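You operate a simulated robot arm through the tools that you are given. There is no shell and no other tool.

Carry out the task below with a simulated robot arm. There is one attempt and no reset: what you move stays moved.

JOB
Press the bush of the grey bracket and put the bracket back.
Fine: bracket into the nest of the bracket slide, slide to its stop, fingers clear, lever down to its stop and up again (depth and punch are set as the depth display shows: leave them); slide out, bracket on the bracket mat.
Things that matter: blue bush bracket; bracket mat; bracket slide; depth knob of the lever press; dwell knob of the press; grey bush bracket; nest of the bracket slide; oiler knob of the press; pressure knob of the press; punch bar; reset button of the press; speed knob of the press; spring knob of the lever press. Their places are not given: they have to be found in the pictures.

The check looks at the end state, three seconds after you hand in, the way a careful person would. Anything else that was tipped, shoved, dropped, spilled or broken makes it a failure.

ROBOT AND FRAMES
A 7-joint arm with a two-finger parallel gripper, fixed in place. Base frame: the origin is at the foot of the arm, x ahead of it, y to its left, z up. Lengths are in mm, angles in degrees, forces in N, time in s.
With the tool pointing down near the work surface it reaches from about 240 to 680 mm from the base axis. Its first joint turns from -66.0 to 66.0 degrees. Payload 2.4 kg.
The TCP is the grasp point between the finger pads, 30 mm short of the fingertips. In the tool frame z runs along the fingers and y along their closing line. Largest opening 94 mm; finger width 28, thickness 10; the body of the gripper, 50 by 96 mm, starts 55 mm behind the TCP.
Orientation is that of the tool frame in the base frame, as a unit quaternion [x, y, z, w]. With the fingers straight down and closing along the base's y, the tool's x points along the base's -x, its y along +y and its z along -z.

CONTROLS
- The arm moves only by the tool jog_arm. Its argument "increments" is a list of rows, each a list of 3 entries, a list of its own where there are three numbers: the turn, a rotation vector about the tool's x, y, z in degrees, then the shift along the tool's x, y, z in m, then the gripper command, from -1 (shut) to 1 (fully open), values between in proportion. In form: [[[ax, ay, az], [x, y, z], gripper], ...]. A call has 1 to 20 rows; each row shifts and turns the commanded pose from where the row before left it, along the tool's axes as they then stand. A row lasts 0.2 s, in which the tool goes at most 50 mm and 8.6 degrees; a call with a longer step from one row to the next is refused whole, and so is a gripper value outside its range. Where a pose cannot be reached the arm comes as near as it can. A force on the tool above 50 N (or 10 N above the force at the start of the call, whichever is more), or a blocked arm, ends the call early, and 0.2 s more pass. The fingers move at their own pace (about 153 mm/s each) and stop on an object; they squeeze with about 32 N. The grip force told is the motor's: it shows also when the fingers shut on nothing. Time passes only in rows, and 0.2 s behind the last, so rows that do not move let the fingers close. The reply holds the time, the measured pose of the TCP, the force on the tool along the base axes, the opening and the grip force, in the units named above and with some noise, with the torque about the TCP (base axes, N m) and any sound that the robot's microphone picked up.
- Cameras (640 x 400 px; columns grow to the right, rows downward): "scene" is fixed at [28.2, 489.2, 1411.4]; the picture's right is [-0.75, -0.67, 0.00], its down [-0.57, 0.64, -0.52] and it looks along [0.35, -0.39, -0.85] (base axes); focal length 214 px, centre (320, 200). "wrist" rides on the gripper at [76, 14, -102] in the tool frame; the picture's right is [-0.18, 0.98, 0.00], its down [-0.75, -0.14, -0.64] and it looks along [-0.63, -0.12, 0.77] (tool axes); focal length 243 px, centre (320, 200).
- grab_frame(camera): a new picture of that camera. It takes no simulated time.
- point_at(camera, pixels): for up to 12 pixels [column, row] of the newest picture of that camera ("zoom" is the newest enlarged one), the place [x, y, z] in the base frame of the surface seen there, good to about 2 mm. It takes no simulated time.
- zoom(camera, box): a new picture of the part [left, top, right, bottom] of that camera's present view, enlarged. It takes no simulated time.
- close_job(): hands the job in; it is judged then, once.

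Unless the task says otherwise, let go and move clear before handing in.

The tools are called after ">>>" as name(argument=value, ...) on one line, values as JSON. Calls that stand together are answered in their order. jog_arm: Moves the arm, as the interface text tells. Its arguments: {"type":"object","properties":{"increments":{"type":"array"}},"required":["increments"]} The other tools are called the same way: grab_frame (camera) takes a picture; point_at (camera, pixels) gives the place of the surface under pixels of a picture; zoom (camera, box) takes an enlarged picture of a part of a camera's view; close_job () hands the job in.

At the start:

```text
time: 0.0
tool_pos: [408.3, -48.3, 1325.1]
tool_rot: [0.0, 1.0, 0.0, 0.0]
ft_force: [0.0, 0.2, -0.4]
wrist_torque: [-0.02, 0.01, 0.03]
opening: 94.1
grip_force: 0.0
```

scene: 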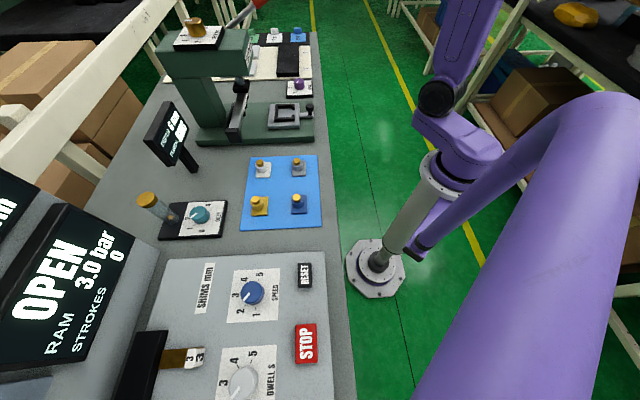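
wrist: 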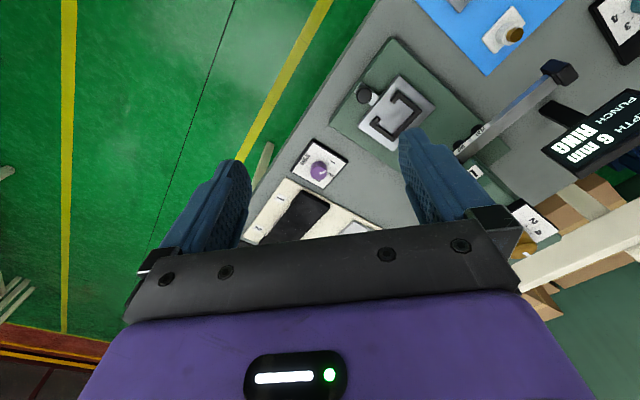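

The scene shows a blue mat with four brackets around (280,190) and a green lever press around (240,90). I'll zoom in on these.

>>> zoom(camera="scene", box=[230, 145, 330, 235])

>>> zoom(camera="scene", box=[140, 10, 330, 160])

>>> zoom(camera="wrist", box=[320, 0, 640, 200])

>>> point_at(camera="scene", pixels=[[262, 161], [262, 170], [299, 159], [299, 169], [258, 200], [258, 210], [298, 198], [298, 207], [285, 117], [307, 106], [240, 86], [236, 130]])

```text
4.44 times, centred on (280, 190) of scene
```

zoom: 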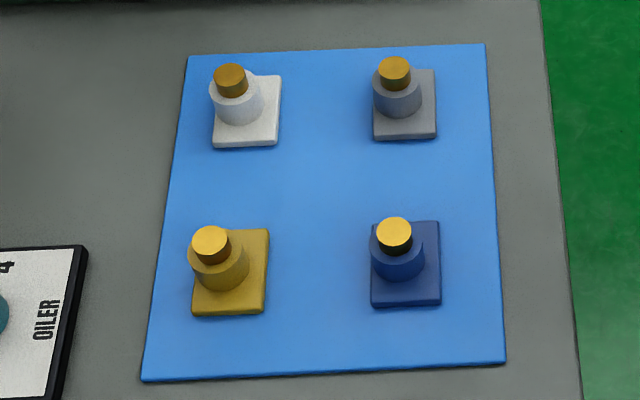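

```text
2.67 times, centred on (235, 85) of scene
```

zoom: 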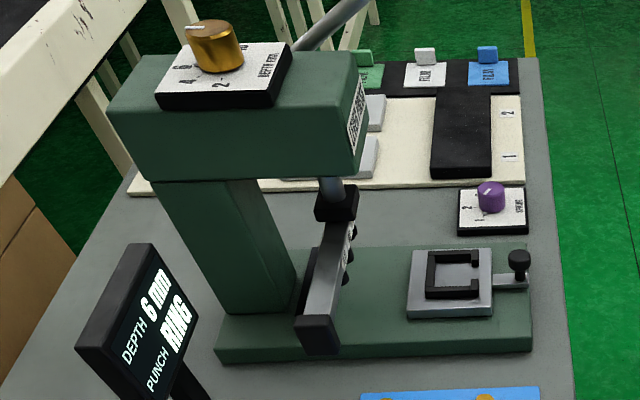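

```text
2.00 times, centred on (480, 100) of wrist
```

zoom: 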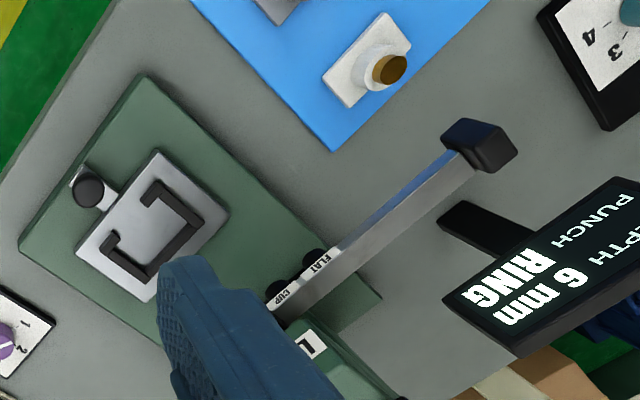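

```text
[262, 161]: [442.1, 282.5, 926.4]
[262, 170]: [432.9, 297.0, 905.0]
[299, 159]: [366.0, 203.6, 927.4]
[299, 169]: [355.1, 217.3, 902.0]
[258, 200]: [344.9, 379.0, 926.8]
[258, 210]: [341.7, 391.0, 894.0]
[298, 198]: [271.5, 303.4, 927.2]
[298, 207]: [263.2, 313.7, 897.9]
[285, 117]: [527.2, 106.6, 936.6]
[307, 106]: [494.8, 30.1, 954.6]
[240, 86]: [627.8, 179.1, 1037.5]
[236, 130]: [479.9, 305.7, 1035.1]
```

The grey bracket is at zoom (400,95), about (360,210). Next I'll measure the mat, the bracket, the nest and the lever.

>>> zoom(camera="scene", box=[200, 0, 300, 60])

>>> point_at(camera="zoom", pixels=[[300, 60], [320, 100], [360, 50], [400, 10], [250, 200]])

>>> zoom(camera="scene", box=[280, 150, 320, 175])

>>> zoom(camera="scene", box=[220, 75, 320, 145])

```text
6.40 times, centred on (250, 30) of scene
```

zoom: 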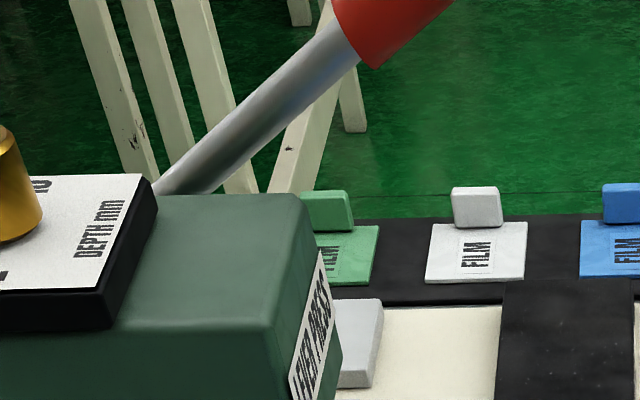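

```text
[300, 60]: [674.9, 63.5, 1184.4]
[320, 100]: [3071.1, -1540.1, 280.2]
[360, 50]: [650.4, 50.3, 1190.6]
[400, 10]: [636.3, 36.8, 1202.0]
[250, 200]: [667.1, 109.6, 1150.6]
```

```text
16.00 times, centred on (300, 162) of scene
```

zoom: 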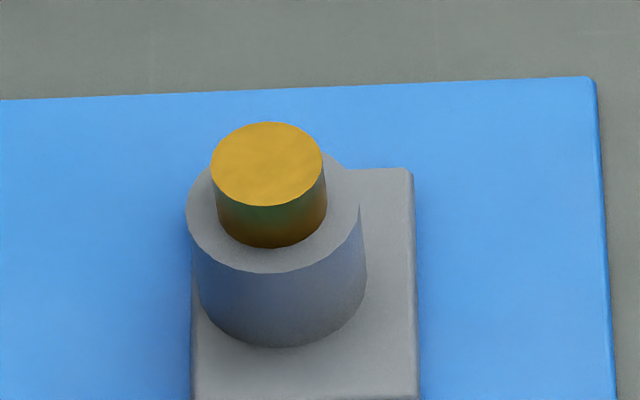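

```text
5.71 times, centred on (270, 110) of scene
```

zoom: 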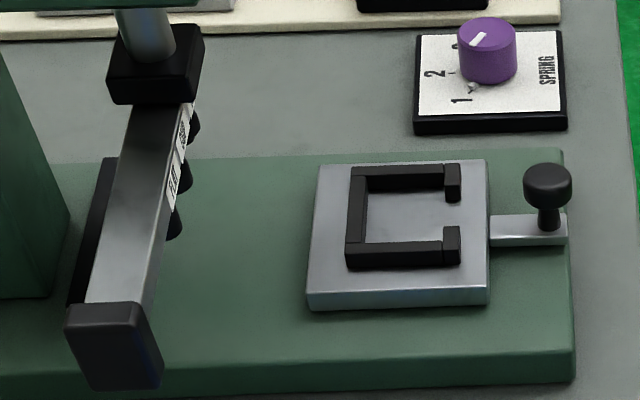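

The nest is a C opening toward the knob side, at zoom (345-460,165-268). I'll measure its edges and the slide.

>>> point_at(camera="zoom", pixels=[[354, 172], [348, 255], [458, 180], [458, 250], [372, 185], [368, 238], [443, 187], [440, 235], [405, 210], [330, 210], [475, 210], [547, 180]])

>>> point_at(camera="zoom", pixels=[[323, 165], [486, 162], [484, 285], [310, 290], [500, 235], [560, 238], [560, 155], [570, 350], [200, 220], [155, 70], [140, 200], [115, 350]])

>>> point_at(camera="zoom", pixels=[[445, 168], [445, 178], [360, 178], [358, 245], [445, 245], [452, 195], [452, 235], [190, 125], [183, 175], [177, 220], [170, 180], [545, 230]])

>>> zoom(camera="scene", box=[280, 150, 320, 175])

>>> point_at(camera="zoom", pixels=[[213, 165], [320, 160], [267, 125], [267, 203], [267, 165], [190, 215], [358, 200], [270, 268], [408, 172], [412, 380], [200, 380], [590, 85]])

```text
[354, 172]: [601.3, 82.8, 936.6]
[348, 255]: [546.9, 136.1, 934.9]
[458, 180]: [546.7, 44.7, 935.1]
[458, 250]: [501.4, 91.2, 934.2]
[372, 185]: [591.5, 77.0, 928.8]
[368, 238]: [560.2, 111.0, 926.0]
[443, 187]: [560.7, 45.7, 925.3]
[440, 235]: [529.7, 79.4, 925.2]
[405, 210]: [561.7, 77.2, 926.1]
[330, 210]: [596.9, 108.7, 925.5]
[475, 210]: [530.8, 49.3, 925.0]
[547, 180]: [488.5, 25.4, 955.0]
```

```text
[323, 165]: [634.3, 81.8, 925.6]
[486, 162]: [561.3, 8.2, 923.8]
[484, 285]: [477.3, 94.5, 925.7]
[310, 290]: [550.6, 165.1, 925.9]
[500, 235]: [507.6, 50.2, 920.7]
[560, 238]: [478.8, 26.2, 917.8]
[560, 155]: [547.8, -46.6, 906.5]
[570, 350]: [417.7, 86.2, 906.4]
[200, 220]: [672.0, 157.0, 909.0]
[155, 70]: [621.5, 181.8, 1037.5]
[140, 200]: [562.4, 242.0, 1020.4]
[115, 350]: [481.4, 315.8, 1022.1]
```

```text
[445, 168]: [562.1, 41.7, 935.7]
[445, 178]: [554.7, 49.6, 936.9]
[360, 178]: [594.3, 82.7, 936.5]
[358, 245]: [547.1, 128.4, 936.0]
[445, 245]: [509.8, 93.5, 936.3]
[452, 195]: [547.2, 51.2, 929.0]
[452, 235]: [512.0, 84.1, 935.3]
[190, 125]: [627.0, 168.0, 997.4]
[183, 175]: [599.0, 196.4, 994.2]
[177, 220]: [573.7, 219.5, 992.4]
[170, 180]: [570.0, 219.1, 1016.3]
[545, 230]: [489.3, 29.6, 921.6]
```

```text
16.00 times, centred on (300, 162) of scene
```

zoom: 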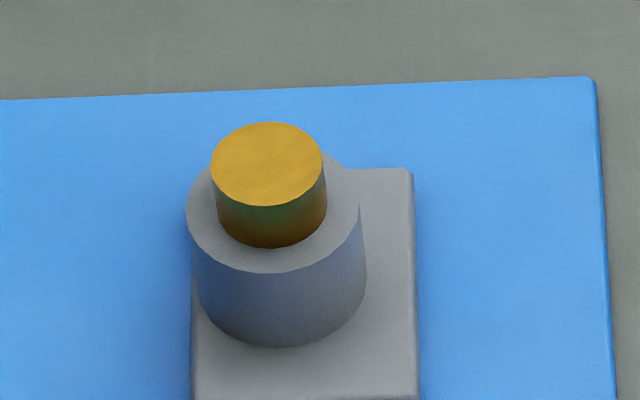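

```text
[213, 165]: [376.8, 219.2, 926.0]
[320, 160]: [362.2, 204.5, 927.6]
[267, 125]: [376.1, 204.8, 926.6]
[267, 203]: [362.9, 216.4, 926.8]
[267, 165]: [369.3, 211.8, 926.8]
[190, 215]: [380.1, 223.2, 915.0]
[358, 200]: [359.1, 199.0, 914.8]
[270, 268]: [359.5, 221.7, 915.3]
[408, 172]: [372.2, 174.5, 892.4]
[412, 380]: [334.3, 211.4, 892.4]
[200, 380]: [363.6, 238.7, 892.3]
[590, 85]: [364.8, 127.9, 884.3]
```

Everything on the bench is turned about 45° to the base axes. The bush top is at about (369,211,927). I'll yaw the tool to match and take a closer look at the bracket with the wrist camera.

>>> jog_arm(increments=[[[0, 0, 0], [0.0135, 0.02225, 0.0306], 1], [[0, 0, 0], [0.0135, 0.02225, 0.0306], 1], [[0, 0, 0], [0.0135, 0.02225, 0.0306], 1], [[0, 0, 0], [0.0135, 0.02225, 0.0306], 1], [[0, 0, 0], [0.0135, 0.02225, 0.0306], 1], [[0, 0, 0], [0.0135, 0.02225, 0.0306], 1], [[0, 0, 0], [0.0135, 0.02225, 0.0306], 1], [[0, 0, 0], [0.0135, 0.02225, 0.0306], 1], [[0, 0, -7.5], [0, 0, 0], 1], [[0, 0, -7.5], [0, 0, 0], 1], [[0, 0, -7.5], [0, 0, 0], 1], [[0, 0, -7.5], [0, 0, 0], 1], [[0, 0, -7.5], [0, 0, 0], 1], [[0, 0, -7.5], [0, 0, 0], 1], [[0, 0, 0], [0, 0, 0], 1]])

>>> grab_frame(camera="wrist")

>>> grab_frame(camera="scene")

```text
time: 3.2
tool_pos: [300.6, 129.2, 1080.7]
tool_rot: [-0.383, 0.924, 0.0, -0.001]
ft_force: [-0.1, 1.3, 0.3]
wrist_torque: [0.0, 0.0, 0.03]
opening: 93.9
grip_force: 0.1
```

```text
taken
```

wrist: 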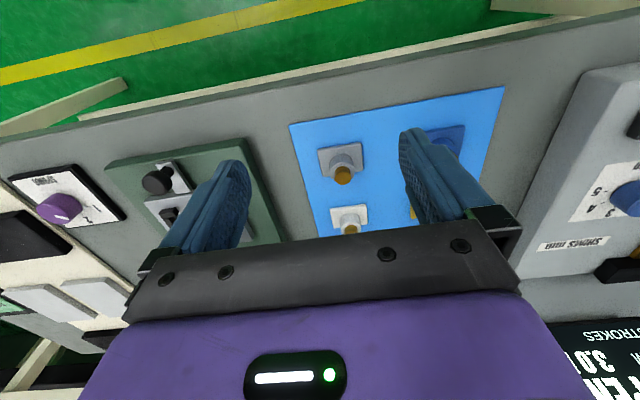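

```text
taken
```

scene: 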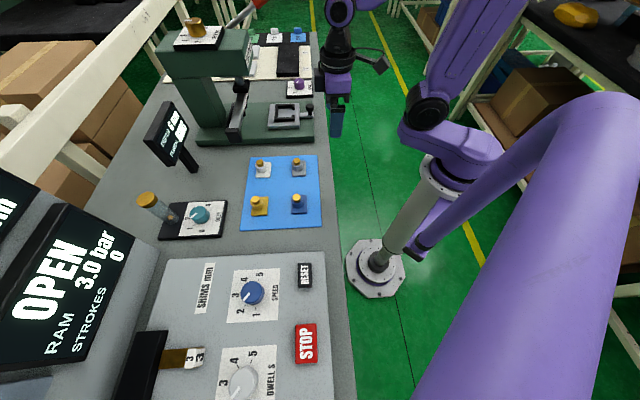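

The wrist view shows the grey bracket at (341,165). I'll zoom in and measure it.

>>> zoom(camera="wrist", box=[300, 130, 380, 190])

>>> zoom(camera="scene", box=[280, 150, 320, 180])

```text
6.67 times, centred on (340, 160) of wrist
```

zoom: 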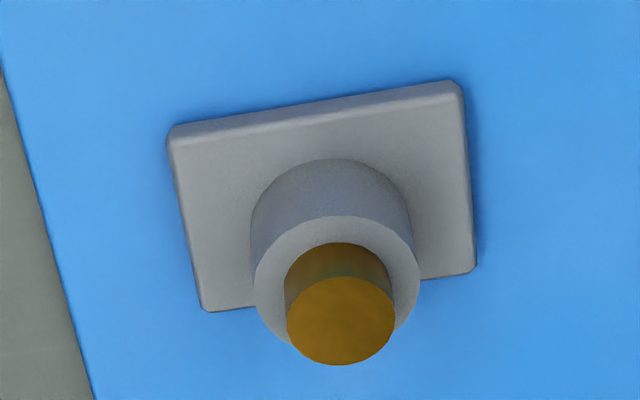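

```text
13.33 times, centred on (300, 165) of scene
```

zoom: 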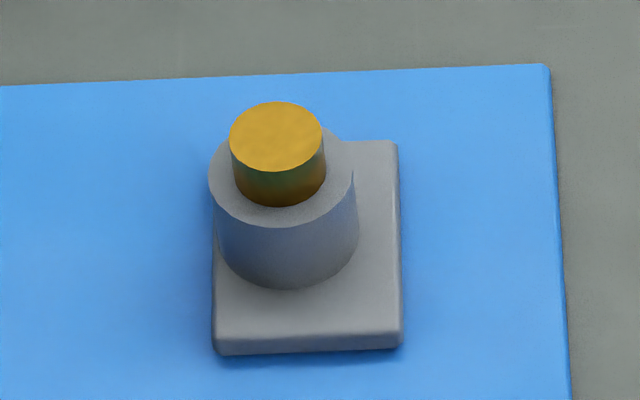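

>>> point_at(camera="zoom", pixels=[[218, 335], [396, 332], [393, 145], [220, 300], [300, 332], [395, 240], [541, 70], [563, 380], [275, 225], [230, 300], [355, 145], [350, 250]])

>>> zoom(camera="wrist", box=[300, 130, 380, 190])

>>> point_at(camera="zoom", pixels=[[174, 145], [456, 102], [470, 265], [208, 305], [190, 225], [320, 122], [464, 190], [440, 270], [335, 225], [340, 320], [262, 285], [412, 280]])

```text
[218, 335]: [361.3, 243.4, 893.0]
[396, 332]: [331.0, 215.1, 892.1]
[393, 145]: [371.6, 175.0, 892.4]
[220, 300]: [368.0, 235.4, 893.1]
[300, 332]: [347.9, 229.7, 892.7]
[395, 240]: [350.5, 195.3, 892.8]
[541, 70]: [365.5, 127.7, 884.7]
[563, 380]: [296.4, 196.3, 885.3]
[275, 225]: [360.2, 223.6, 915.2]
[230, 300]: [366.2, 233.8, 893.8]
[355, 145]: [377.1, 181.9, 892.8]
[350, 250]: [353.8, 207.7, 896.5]
```

```text
6.67 times, centred on (340, 160) of wrist
```

zoom: 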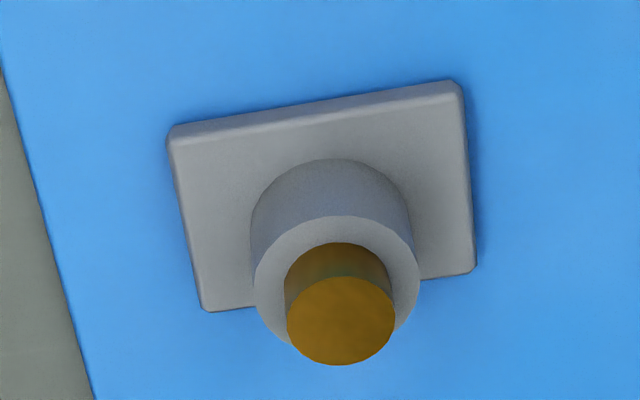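

```text
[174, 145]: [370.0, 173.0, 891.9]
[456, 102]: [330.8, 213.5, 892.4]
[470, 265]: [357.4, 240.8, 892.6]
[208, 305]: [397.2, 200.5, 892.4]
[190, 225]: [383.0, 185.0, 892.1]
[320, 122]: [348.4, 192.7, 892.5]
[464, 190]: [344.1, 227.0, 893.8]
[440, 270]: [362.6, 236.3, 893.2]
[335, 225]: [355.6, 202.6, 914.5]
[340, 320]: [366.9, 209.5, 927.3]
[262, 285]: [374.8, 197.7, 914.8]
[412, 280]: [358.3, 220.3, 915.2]
```

The grey plate is about 39 × 57 mm, with its long side across the slide direction and the boss offset about 4 mm toward the press side. I'll look at the nest close up now.

>>> jog_arm(increments=[[[0, 0, 0], [-0.0079, -0.0387, 0.008], 1], [[0, 0, 0], [-0.0079, -0.0387, 0.008], 1], [[0, 0, 0], [-0.0079, -0.0387, 0.008], 1], [[0, 0, 0], [-0.0079, -0.0387, 0.008], 1], [[0, 0, 0], [-0.0079, -0.0387, 0.008], 1], [[0, 0, 0], [0, 0, 0], 1]])

>>> grab_frame(camera="wrist")

>>> grab_frame(camera="scene")

```text
time: 4.6
tool_pos: [465.7, 19.9, 1038.4]
tool_rot: [-0.383, 0.924, 0.0, 0.0]
ft_force: [0.2, 0.5, -0.5]
wrist_torque: [-0.01, -0.01, 0.01]
opening: 93.8
grip_force: 0.0
```

```text
taken
```

wrist: 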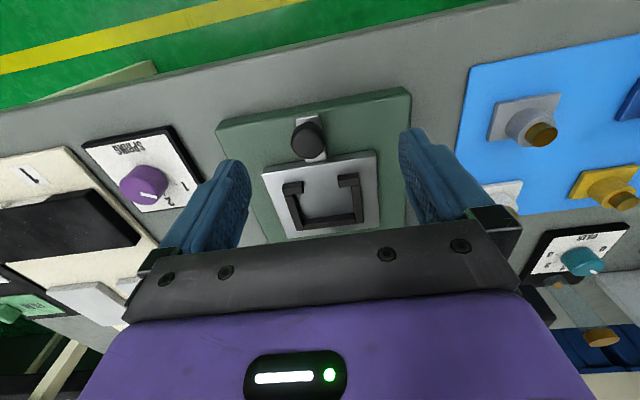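

```text
taken
```

scene: 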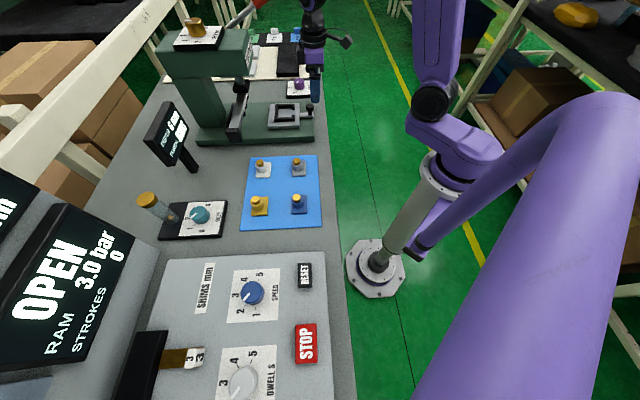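

>>> zoom(camera="wrist", box=[256, 150, 384, 240])

>>> zoom(camera="scene", box=[260, 90, 324, 130])

```text
4.44 times, centred on (320, 195) of wrist
```

zoom: 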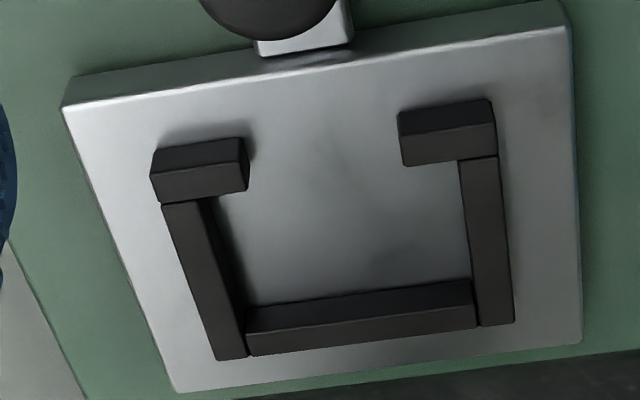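

```text
10.00 times, centred on (292, 110) of scene
```

zoom: 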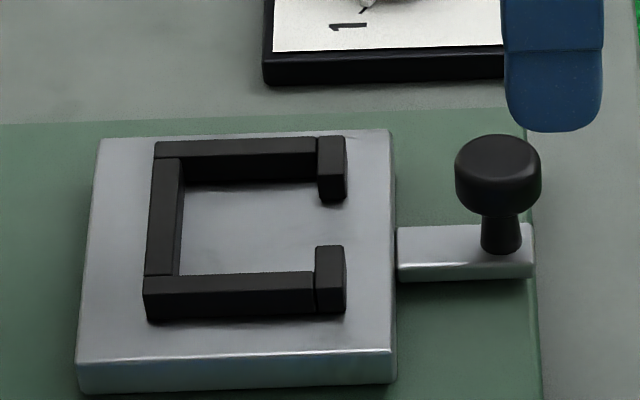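

>>> point_at(camera="zoom", pixels=[[190, 152], [305, 150], [190, 278], [305, 276], [177, 170], [173, 265], [320, 170], [319, 255], [160, 265], [330, 150], [330, 255], [250, 220]])

>>> zoom(camera="wrist", box=[256, 150, 384, 240])

>>> point_at(camera="zoom", pixels=[[172, 210], [206, 205], [235, 350], [247, 300], [250, 340], [470, 312], [480, 318], [465, 170], [410, 160], [165, 195], [240, 185], [300, 240]])

>>> point_at(camera="zoom", pixels=[[205, 220], [238, 325], [260, 328], [460, 308], [474, 300], [463, 200], [410, 161], [450, 158], [200, 193], [490, 153], [155, 198], [512, 318]])

```text
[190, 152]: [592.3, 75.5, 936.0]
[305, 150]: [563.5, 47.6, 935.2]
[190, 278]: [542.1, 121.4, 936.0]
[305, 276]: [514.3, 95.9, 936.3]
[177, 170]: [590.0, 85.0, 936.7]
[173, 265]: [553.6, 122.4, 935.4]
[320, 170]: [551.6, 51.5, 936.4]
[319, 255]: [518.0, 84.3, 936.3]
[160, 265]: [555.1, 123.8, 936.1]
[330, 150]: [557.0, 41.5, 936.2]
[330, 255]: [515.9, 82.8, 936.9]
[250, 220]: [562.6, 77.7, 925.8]
```

```text
4.44 times, centred on (320, 195) of wrist
```

zoom: 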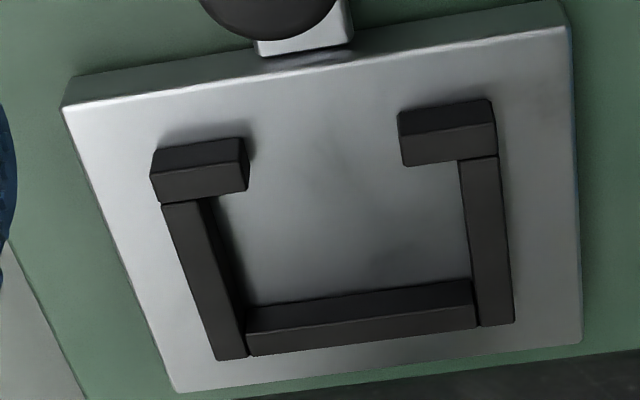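

```text
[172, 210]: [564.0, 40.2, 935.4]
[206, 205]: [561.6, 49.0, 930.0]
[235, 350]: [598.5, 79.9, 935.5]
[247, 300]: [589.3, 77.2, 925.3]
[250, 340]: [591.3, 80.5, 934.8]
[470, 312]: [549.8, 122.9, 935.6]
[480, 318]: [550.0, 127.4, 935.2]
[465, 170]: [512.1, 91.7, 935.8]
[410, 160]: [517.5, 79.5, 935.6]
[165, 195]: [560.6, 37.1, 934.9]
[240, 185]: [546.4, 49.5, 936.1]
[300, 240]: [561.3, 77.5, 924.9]
```

```text
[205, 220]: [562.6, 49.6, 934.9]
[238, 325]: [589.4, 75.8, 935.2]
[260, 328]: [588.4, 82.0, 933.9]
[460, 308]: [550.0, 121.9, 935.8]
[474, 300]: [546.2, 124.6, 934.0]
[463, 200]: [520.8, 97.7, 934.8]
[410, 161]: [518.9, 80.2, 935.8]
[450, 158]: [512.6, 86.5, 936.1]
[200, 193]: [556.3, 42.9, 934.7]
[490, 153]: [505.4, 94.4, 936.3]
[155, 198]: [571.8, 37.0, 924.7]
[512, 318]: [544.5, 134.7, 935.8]
```

The nest cavity is about 64 × 50 mm, centred near (551,84), and the slide plate top is at z≈926. Before planning further I want to see the lever and ram, so I'll back off, rise and tilt the camera up.

>>> jog_arm(increments=[[[0, 0, 0], [0.0125, -0.004, -0.0353], 1], [[0, 0, 0], [0.0125, -0.004, -0.0353], 1], [[0, 0, 0], [0.0125, -0.004, -0.0353], 1], [[0, 0, 0], [0.0125, -0.004, -0.0353], 1], [[0, 0, 0], [0.0125, -0.004, -0.0353], 1], [[0, 0, 0], [0.0125, -0.004, -0.0353], 1], [[0, -8, 0], [0, 0, 0], 1], [[0, -8, 0], [0, 0, 0], 1], [[0, -8, 0], [0, 0, 0], 1], [[0, -8, 0], [0, 0, 0], 1], [[0, -8, 0], [0, 0, 0], 1], [[0, -8, 0], [0, 0, 0], 1], [[0, -8, 0], [0, 0, 0], 1], [[0, 0, 0], [0, 0, 0], 1]])

>>> grab_frame(camera="wrist")

>>> grab_frame(camera="scene")

```text
time: 7.6
tool_pos: [430.3, -48.3, 1252.8]
tool_rot: [-0.338, 0.815, 0.18, 0.435]
ft_force: [0.3, 0.3, 0.1]
wrist_torque: [-0.01, 0.01, 0.02]
opening: 94.2
grip_force: 0.0
```

```text
taken
```

wrist: 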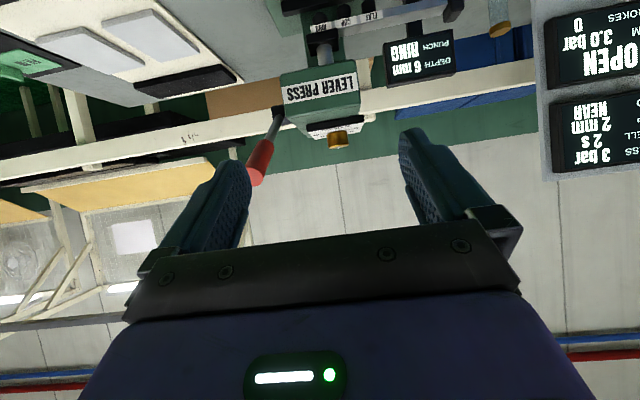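

```text
taken
```

scene: 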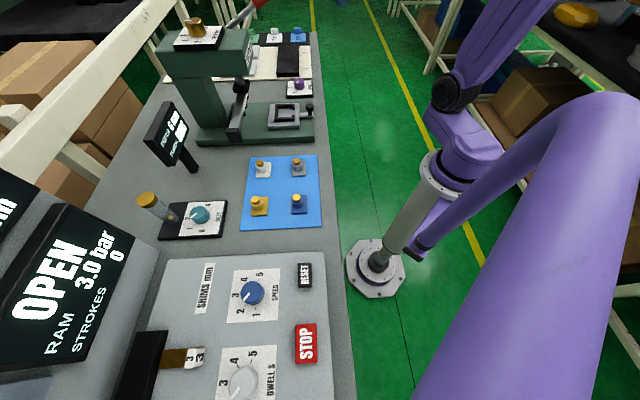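

The wrist view (upside down) now shows the press head at (320,95), the lever rod at (275,125) and its red grip at (260,160). I'll zoom in and measure them.

>>> zoom(camera="wrist", box=[230, 0, 390, 190])

>>> point_at(camera="wrist", pixels=[[258, 180], [254, 165], [262, 145], [267, 143], [272, 133], [279, 115], [270, 160], [258, 170]])

>>> zoom(camera="wrist", box=[260, 0, 400, 85])

```text
2.11 times, centred on (310, 95) of wrist
```

zoom: 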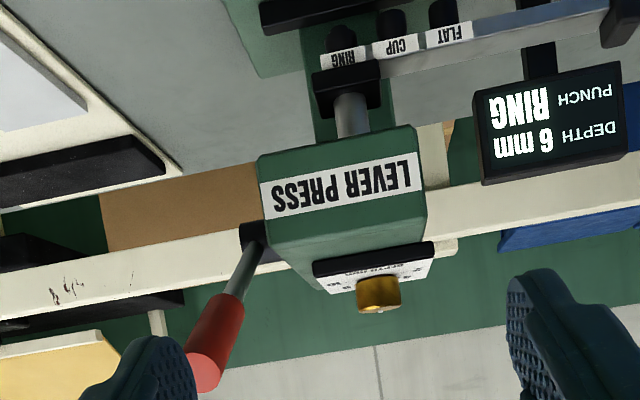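

```text
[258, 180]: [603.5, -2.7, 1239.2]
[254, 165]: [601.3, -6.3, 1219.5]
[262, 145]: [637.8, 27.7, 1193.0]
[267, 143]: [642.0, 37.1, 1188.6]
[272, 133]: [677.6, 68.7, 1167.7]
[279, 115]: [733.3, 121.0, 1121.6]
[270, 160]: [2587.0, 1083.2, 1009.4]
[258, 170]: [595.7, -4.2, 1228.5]
```

```text
4.57 times, centred on (330, 42) of wrist
```

zoom: 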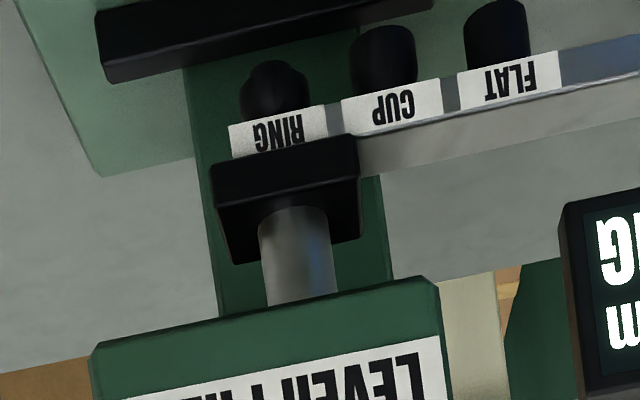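

The RING punch is under the ram, matching the display, and the lever grip ends near (600,-4,1228). Next I'll measure the ram, punch and head.

>>> point_at(camera="zoom", pixels=[[275, 65], [245, 105], [305, 100], [295, 250], [265, 270], [330, 265], [218, 190], [358, 150], [270, 90], [380, 70], [495, 40], [250, 65]])

>>> zoom(camera="wrist", box=[230, 50, 390, 190])

>>> point_at(camera="zoom", pixels=[[150, 80], [360, 60], [200, 250], [380, 210], [310, 160], [90, 220], [60, 300], [120, 310], [75, 390], [90, 300], [105, 225], [150, 200]])

```text
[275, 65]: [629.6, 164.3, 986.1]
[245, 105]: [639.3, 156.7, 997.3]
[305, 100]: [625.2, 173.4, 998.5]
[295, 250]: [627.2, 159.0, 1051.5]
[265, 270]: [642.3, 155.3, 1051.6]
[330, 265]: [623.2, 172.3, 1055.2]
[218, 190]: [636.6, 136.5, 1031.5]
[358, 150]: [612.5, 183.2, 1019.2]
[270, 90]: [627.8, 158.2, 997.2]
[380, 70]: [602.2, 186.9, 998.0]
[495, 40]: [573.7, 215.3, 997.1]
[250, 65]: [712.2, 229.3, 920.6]
```

```text
2.86 times, centred on (310, 120) of wrist
```

zoom: 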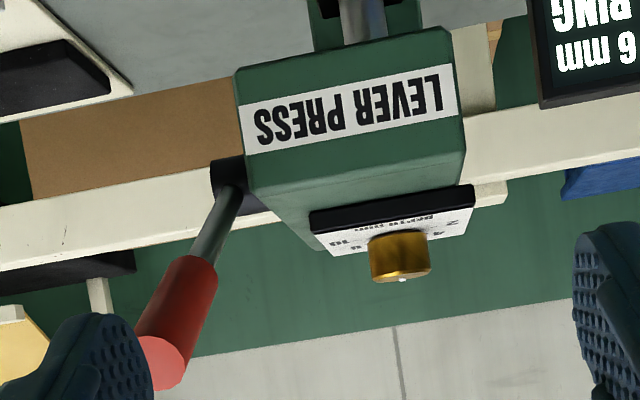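

```text
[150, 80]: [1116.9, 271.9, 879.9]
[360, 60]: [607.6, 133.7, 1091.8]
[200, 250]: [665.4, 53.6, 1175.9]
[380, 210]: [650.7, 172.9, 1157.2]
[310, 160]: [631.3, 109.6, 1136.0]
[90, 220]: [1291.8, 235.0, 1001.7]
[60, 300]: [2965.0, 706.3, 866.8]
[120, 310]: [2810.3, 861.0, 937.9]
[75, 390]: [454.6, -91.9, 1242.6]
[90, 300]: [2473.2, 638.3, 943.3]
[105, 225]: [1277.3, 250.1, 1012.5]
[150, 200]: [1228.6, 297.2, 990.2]
```

The ram axis sits near s≈568, t≈331, where s=(x+y)/√2 runs along the slide and t=(x−y)/√2 runs across it. I'll set a 25° lean so the gripper clears the press head, then move near the slide knob.

>>> jog_arm(increments=[[[0, 7.75, 0], [0, 0, 0], 1], [[0, 7.75, 0], [0, 0, 0], 1], [[0, 7.75, 0], [0, 0, 0], 1], [[0, 7.75, 0], [0, 0, 0], 1], [[0, 0, 0], [0.00544, 0.0018, 0.04], 1], [[0, 0, 0], [0.00544, 0.0018, 0.04], 1], [[0, 0, 0], [0.00544, 0.0018, 0.04], 1], [[0, 0, 0], [0.00544, 0.0018, 0.04], 1], [[0, 0, 0], [0.00544, 0.0018, 0.04], 1], [[0, 0, 0], [0, 0, 0], 1]])

>>> grab_frame(camera="wrist")

>>> zoom(camera="wrist", box=[240, 80, 400, 220])

```text
time: 9.8
tool_pos: [465.5, 0.2, 1059.1]
tool_rot: [-0.374, 0.902, 0.083, 0.199]
ft_force: [-0.5, -0.6, 0.2]
wrist_torque: [0.04, -0.03, -0.01]
opening: 93.8
grip_force: 0.0
```

```text
taken
```

wrist: 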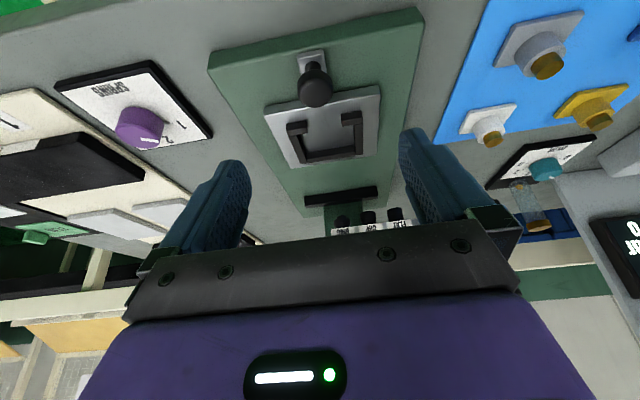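

```text
2.86 times, centred on (320, 150) of wrist
```

zoom: 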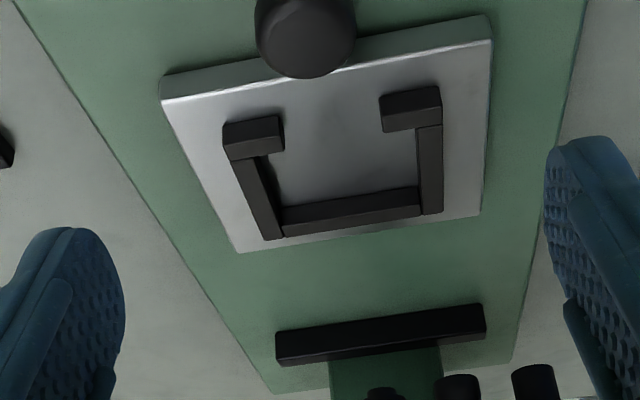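

A black stop bar is visible at zoom (380,335). I'll measure the stop, the slide edge and the knob.

>>> point_at(camera="zoom", pixels=[[285, 358], [380, 352], [475, 335], [380, 340], [300, 335], [243, 245], [478, 213], [305, 25], [305, 72], [265, 30], [352, 25], [305, 45]])

>>> point_at(camera="zoom", pixels=[[290, 362], [470, 344], [280, 332], [480, 308], [380, 320], [340, 247], [275, 205], [415, 190], [290, 230], [410, 210], [240, 200], [430, 200]])

>>> zoom(camera="wrist", box=[285, 40, 345, 115])

```text
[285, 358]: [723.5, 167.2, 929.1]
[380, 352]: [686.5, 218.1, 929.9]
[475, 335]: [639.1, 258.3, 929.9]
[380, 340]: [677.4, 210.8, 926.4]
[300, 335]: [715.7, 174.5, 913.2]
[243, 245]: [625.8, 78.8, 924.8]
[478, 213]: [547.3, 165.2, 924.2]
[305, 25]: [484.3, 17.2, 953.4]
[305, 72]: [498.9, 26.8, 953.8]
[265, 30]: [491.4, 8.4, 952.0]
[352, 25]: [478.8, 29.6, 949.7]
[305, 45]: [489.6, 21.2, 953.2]
```

```text
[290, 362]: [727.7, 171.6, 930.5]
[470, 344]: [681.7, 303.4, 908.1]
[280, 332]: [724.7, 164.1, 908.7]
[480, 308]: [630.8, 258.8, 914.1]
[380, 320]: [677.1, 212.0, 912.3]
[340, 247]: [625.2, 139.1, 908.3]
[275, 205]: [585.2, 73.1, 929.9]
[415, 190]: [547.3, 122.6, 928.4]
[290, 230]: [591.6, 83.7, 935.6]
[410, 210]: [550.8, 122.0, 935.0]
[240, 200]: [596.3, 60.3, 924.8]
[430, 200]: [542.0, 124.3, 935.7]
```

```text
5.33 times, centred on (315, 78) of wrist
```

zoom: 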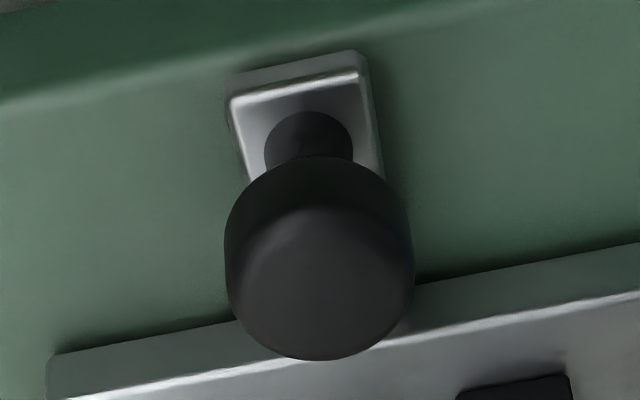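

The stop face is at s≈629 and the slide edge at s≈504, so travel is about 124 mm. The knob is at s≈362, t≈330. I'll do an empty trial stroke to see where the nest lands under the punch, so I'm going down onto the knob now.

>>> jog_arm(increments=[[[0, 0, 0], [0.00587, -0.0003, 0.0344], 0], [[0, 0, 0], [0.00587, -0.0003, 0.0344], 0], [[0, 0, 0], [0.00587, -0.0003, 0.0344], 0], [[0, 0, 0], [0, 0, 0], 0]])

>>> grab_frame(camera="wrist")

>>> zoom(camera="scene", box=[250, 70, 340, 130])

```text
time: 10.8
tool_pos: [486.1, 19.6, 958.7]
tool_rot: [-0.373, 0.902, 0.083, 0.2]
ft_force: [-0.2, 0.7, 0.0]
wrist_torque: [-0.01, 0.0, 0.0]
opening: 47.1
grip_force: 0.1
```

```text
taken
```

wrist: 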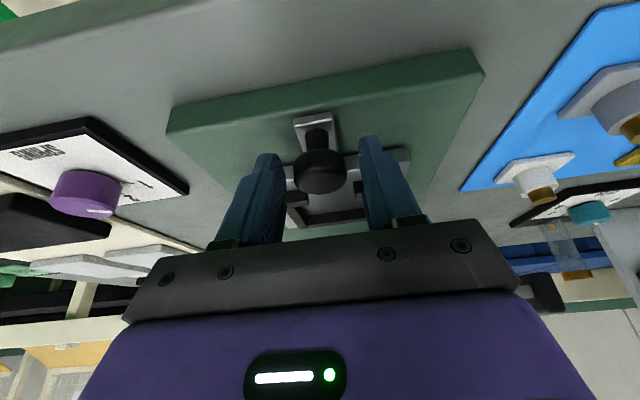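

```text
6.67 times, centred on (295, 100) of scene
```

zoom: 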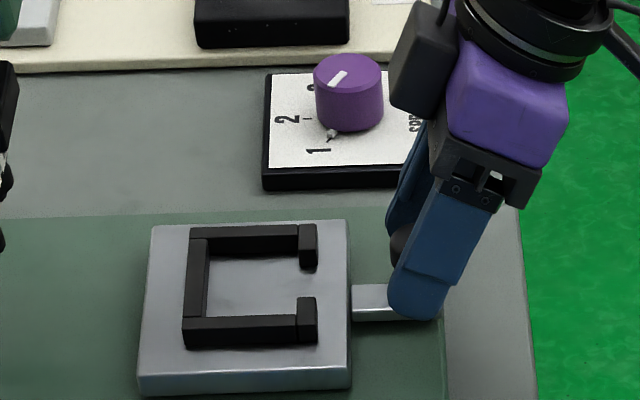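

The fingers straddle the knob at (320,170). Before closing I'll check the extent of the black box on the press side of the gripper.

>>> point_at(camera="zoom", pixels=[[395, 80], [415, 15], [425, 60], [440, 100], [465, 20], [520, 60], [400, 240], [440, 250]])

>>> zoom(camera="scene", box=[220, 0, 380, 110])

```text
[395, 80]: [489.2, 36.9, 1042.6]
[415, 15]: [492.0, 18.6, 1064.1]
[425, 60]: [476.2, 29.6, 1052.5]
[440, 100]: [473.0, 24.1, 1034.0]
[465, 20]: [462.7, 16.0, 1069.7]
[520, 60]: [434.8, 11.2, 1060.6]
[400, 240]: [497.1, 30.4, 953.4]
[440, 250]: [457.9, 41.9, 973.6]
```

```text
3.64 times, centred on (300, 55) of scene
```

zoom: 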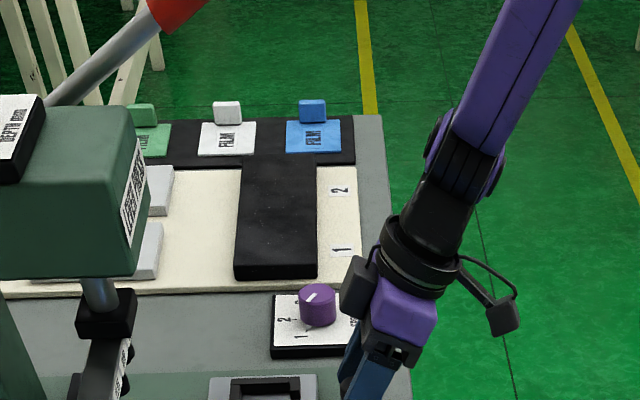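

The box stays behind s≈497 at full travel, while the head face is at s≈524, so it clears. I'll grip the knob.

>>> jog_arm(increments=[[[0, 0, 0], [0, 0, 0], -1], [[0, 0, 0], [0, 0, 0], -1], [[0, 0, 0], [0, 0, 0], -1]])

>>> grab_frame(camera="wrist")

```text
time: 11.6
tool_pos: [486.4, 18.1, 958.2]
tool_rot: [-0.373, 0.902, 0.082, 0.2]
ft_force: [1.9, -0.3, -4.4]
wrist_torque: [0.0, -0.05, 0.0]
opening: 29.4
grip_force: 45.0
```

```text
taken
```

wrist: 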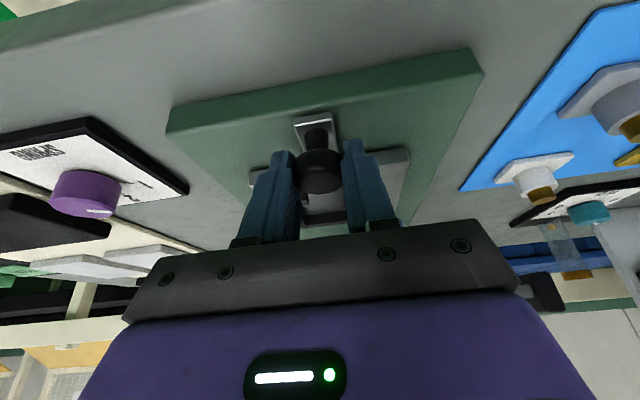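

The knob is held (opening 29.4). I'll push the slide in by 110 mm first and check forces.

>>> jog_arm(increments=[[[0, 0, 0], [-0.01, 0, 0.00466], -1], [[0, 0, 0], [-0.01, 0, 0.00466], -1], [[0, 0, 0], [-0.01, 0, 0.00466], -1], [[0, 0, 0], [-0.01, 0, 0.00466], -1], [[0, 0, 0], [-0.01, 0, 0.00466], -1], [[0, 0, 0], [-0.01, 0, 0.00466], -1], [[0, 0, 0], [-0.01, 0, 0.00466], -1], [[0, 0, 0], [-0.01, 0, 0.00466], -1], [[0, 0, 0], [-0.01, 0, 0.00466], -1], [[0, 0, 0], [-0.01, 0, 0.00466], -1]])

>>> grab_frame(camera="scene")

```text
time: 13.8
tool_pos: [564.2, 98.5, 958.2]
tool_rot: [-0.374, 0.902, 0.083, 0.201]
ft_force: [-1.1, 1.1, 8.3]
wrist_torque: [0.16, -0.23, 0.11]
opening: 29.1
grip_force: 45.4
```

```text
taken
```

scene: 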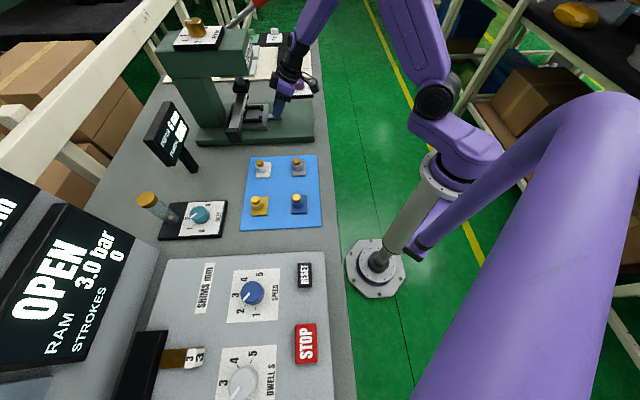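

The slide moved 110 mm with low force. I'll move on in small steps to the stop.

>>> jog_arm(increments=[[[0, 0, 0], [-0.00363, 0, 0.00169], -1], [[0, 0, 0], [-0.00363, 0, 0.00169], -1], [[0, 0, 0], [-0.00363, 0, 0.00169], -1], [[0, 0, 0], [0, 0, 0], -1]])

>>> jog_arm(increments=[[[0, 0, 0], [-0.00181, 0, 0.00085], -1], [[0, 0, 0], [-0.00181, 0, 0.00085], -1], [[0, 0, 0], [0, 0, 0], -1]])

>>> zoom(camera="scene", box=[180, 60, 330, 150])

```text
time: 14.8
tool_pos: [570.0, 104.7, 959.5]
tool_rot: [-0.373, 0.902, 0.084, 0.199]
ft_force: [-23.6, -9.6, 28.4]
wrist_torque: [-0.21, 0.57, 0.1]
opening: 29.4
grip_force: 44.8
```

```text
time: 15.6
tool_pos: [572.3, 105.6, 956.5]
tool_rot: [-0.372, 0.903, 0.083, 0.197]
ft_force: [-29.2, -20.1, 10.9]
wrist_torque: [-0.27, 0.48, 0.03]
opening: 29.4
grip_force: 44.8
```

```text
4.27 times, centred on (255, 105) of scene
```

zoom: 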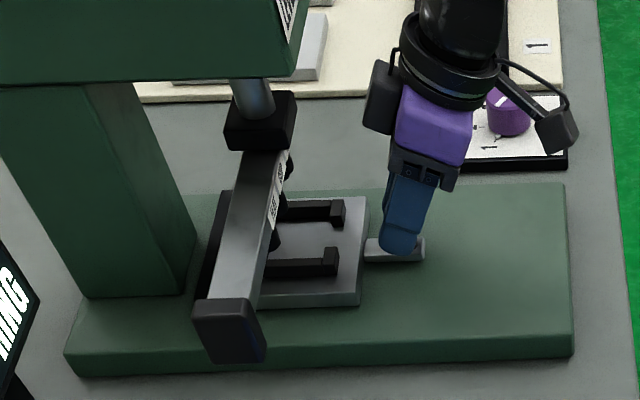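

The slide is at its stop: about 35 N at s≈478, so travel is about 121 mm. I'll release the knob, back away and measure the nest under the punch.

>>> jog_arm(increments=[[[0, 0, 0], [0, 0, 0], 0], [[0, 0, 0], [0, 0, 0], 0], [[0, 0, 0], [0.0211, 0, -0.0453], 0], [[0, 0, 0], [0.0211, 0, -0.0453], 0], [[0, 0, 0], [0.04, 0, -0.01], 0.5], [[0, 0, 0], [0.04, 0, -0.01], 1], [[0, 0, 0], [0.03, 0, 0.01], 1], [[0, 0, 0], [0, 0, 0], 1]])

>>> grab_frame(camera="wrist")

>>> zoom(camera="wrist", box=[250, 90, 400, 240])

>>> zoom(camera="scene", box=[220, 75, 320, 145])

```text
time: 17.4
tool_pos: [448.3, -19.9, 984.7]
tool_rot: [-0.373, 0.902, 0.082, 0.2]
ft_force: [0.0, -0.9, 0.2]
wrist_torque: [0.0, -0.02, 0.01]
opening: 94.1
grip_force: 0.0
```

```text
taken
```

wrist: 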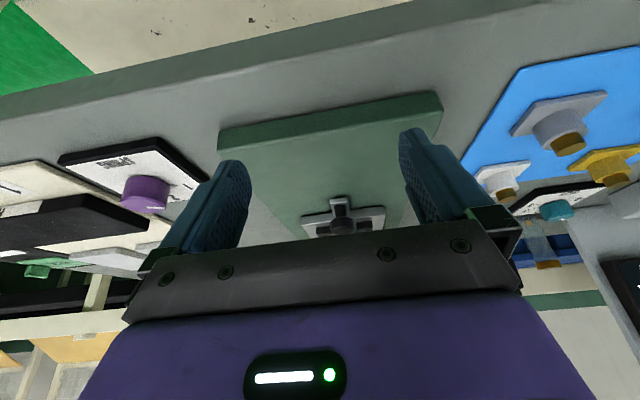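

```text
2.67 times, centred on (325, 165) of wrist
```

zoom: 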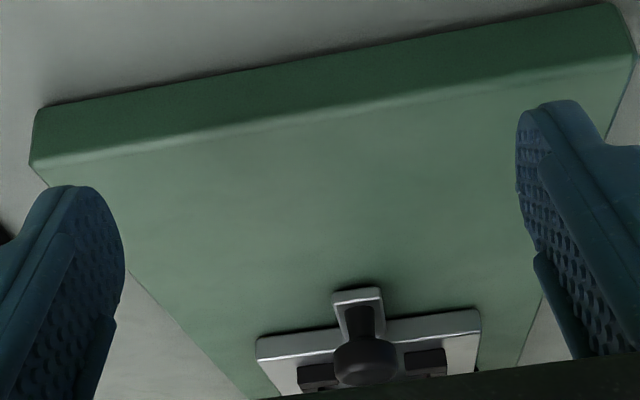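

```text
5.71 times, centred on (270, 110) of scene
```

zoom: 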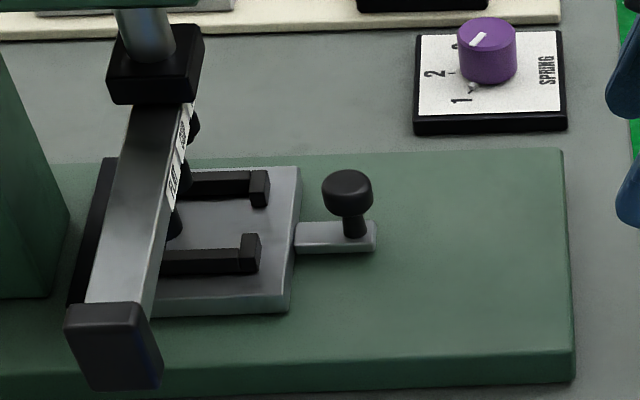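

>>> point_at(camera="zoom", pixels=[[253, 190], [243, 245], [262, 195], [253, 245], [297, 200], [190, 120], [140, 30], [171, 40], [192, 130], [205, 60], [190, 200], [347, 175]])

>>> zoom(camera="scene", box=[230, 75, 280, 125])

```text
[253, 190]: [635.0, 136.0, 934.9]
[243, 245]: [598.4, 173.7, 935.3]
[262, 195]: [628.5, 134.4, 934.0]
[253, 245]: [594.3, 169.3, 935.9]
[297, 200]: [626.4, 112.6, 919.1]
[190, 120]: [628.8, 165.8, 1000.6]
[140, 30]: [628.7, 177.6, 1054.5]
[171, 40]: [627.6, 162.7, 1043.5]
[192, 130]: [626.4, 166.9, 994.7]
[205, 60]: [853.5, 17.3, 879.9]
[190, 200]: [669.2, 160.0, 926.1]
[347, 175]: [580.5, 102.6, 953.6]
```

```text
8.00 times, centred on (255, 100) of scene
```

zoom: 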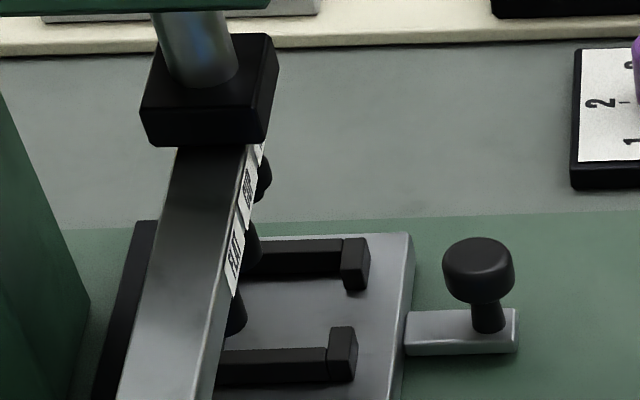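

At the stop the nest cavity centre and the ram axis nearly coincide, within about 2 mm. To measure this better I'll view the punch and nest from an oblique side.

>>> jog_arm(increments=[[[0, 0, 0], [-0.02, 0, -0.043], 1], [[0, 0, 0], [-0.02, 0, -0.043], 1], [[0, 0, 0], [-0.0319, 0.0288, 0.0149], 1], [[0, 0, 0], [-0.0319, 0.0288, 0.0149], 1], [[0, 0, 0], [-0.0319, 0.0288, 0.0149], 1], [[0, 0, 0], [-0.0319, 0.0288, 0.0149], 1], [[3.17, 0, 6.8], [0, 0, 0], 1], [[3.17, 0, 6.8], [0, 0, 0], 1], [[3.17, 0, 6.8], [0, 0, 0], 1], [[3.17, 0, 6.8], [0, 0, 0], 1], [[3.17, 0, 6.8], [0, 0, 0], 1], [[3.17, 0, 6.8], [0, 0, 0], 1], [[0, -6.67, 0], [0, 0, 0], 1], [[0, -6.67, 0], [0, 0, 0], 1], [[0, -6.67, 0], [0, 0, 0], 1], [[0, 0, 0], [0, 0, 0], 1]])

>>> grab_frame(camera="wrist")

>>> grab_frame(camera="scene")

```text
time: 20.8
tool_pos: [466.2, 161.7, 1079.8]
tool_rot: [0.0, 0.93, -0.002, 0.367]
ft_force: [-0.3, -0.5, 0.2]
wrist_torque: [0.01, -0.01, 0.02]
opening: 94.2
grip_force: 0.0
```

```text
taken
```

wrist: 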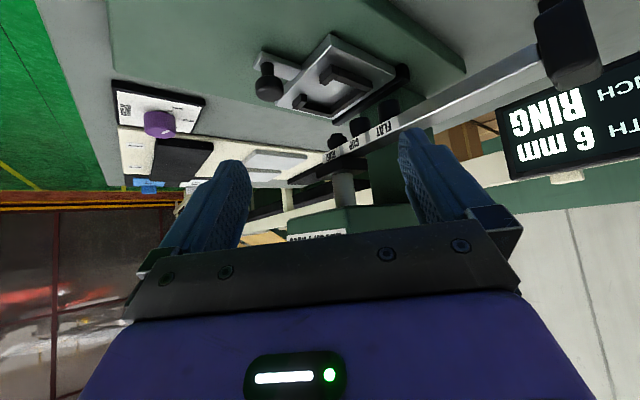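

```text
taken
```

scene: 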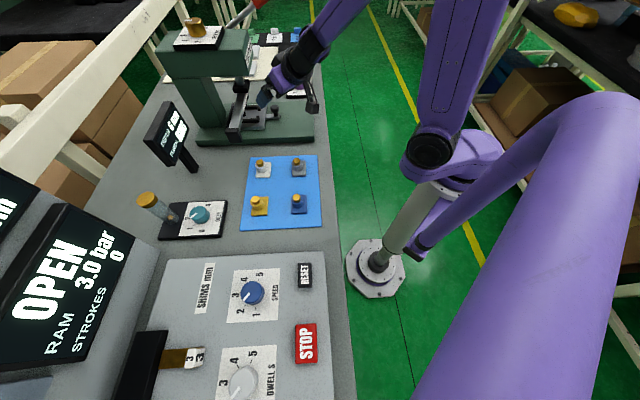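

A good oblique view: the nest is at (330,80) and the ram rod at (343,185). I'll zoom in and measure both.

>>> zoom(camera="wrist", box=[250, 20, 420, 125])

>>> zoom(camera="wrist", box=[290, 110, 410, 215])

```text
3.76 times, centred on (335, 72) of wrist
```

zoom: 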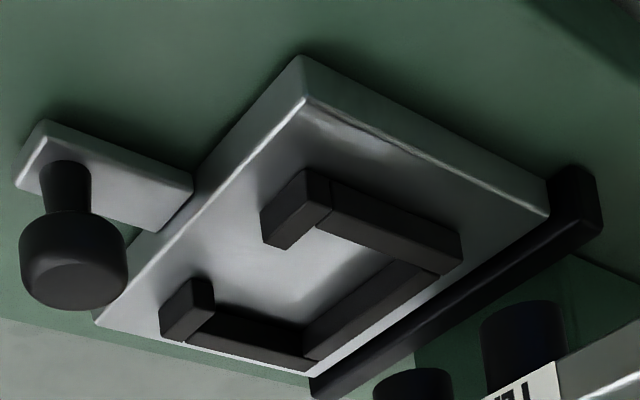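

```text
3.81 times, centred on (350, 162) of wrist
```

zoom: 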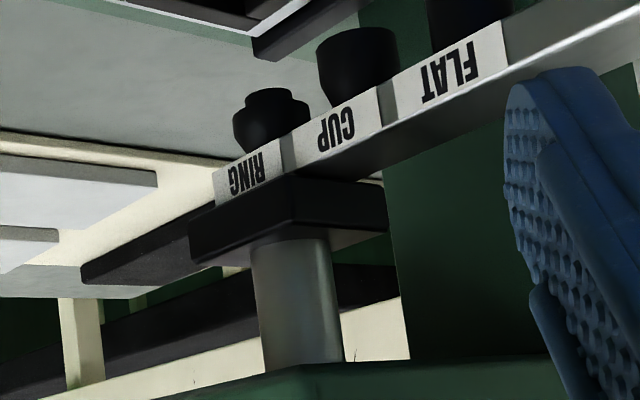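

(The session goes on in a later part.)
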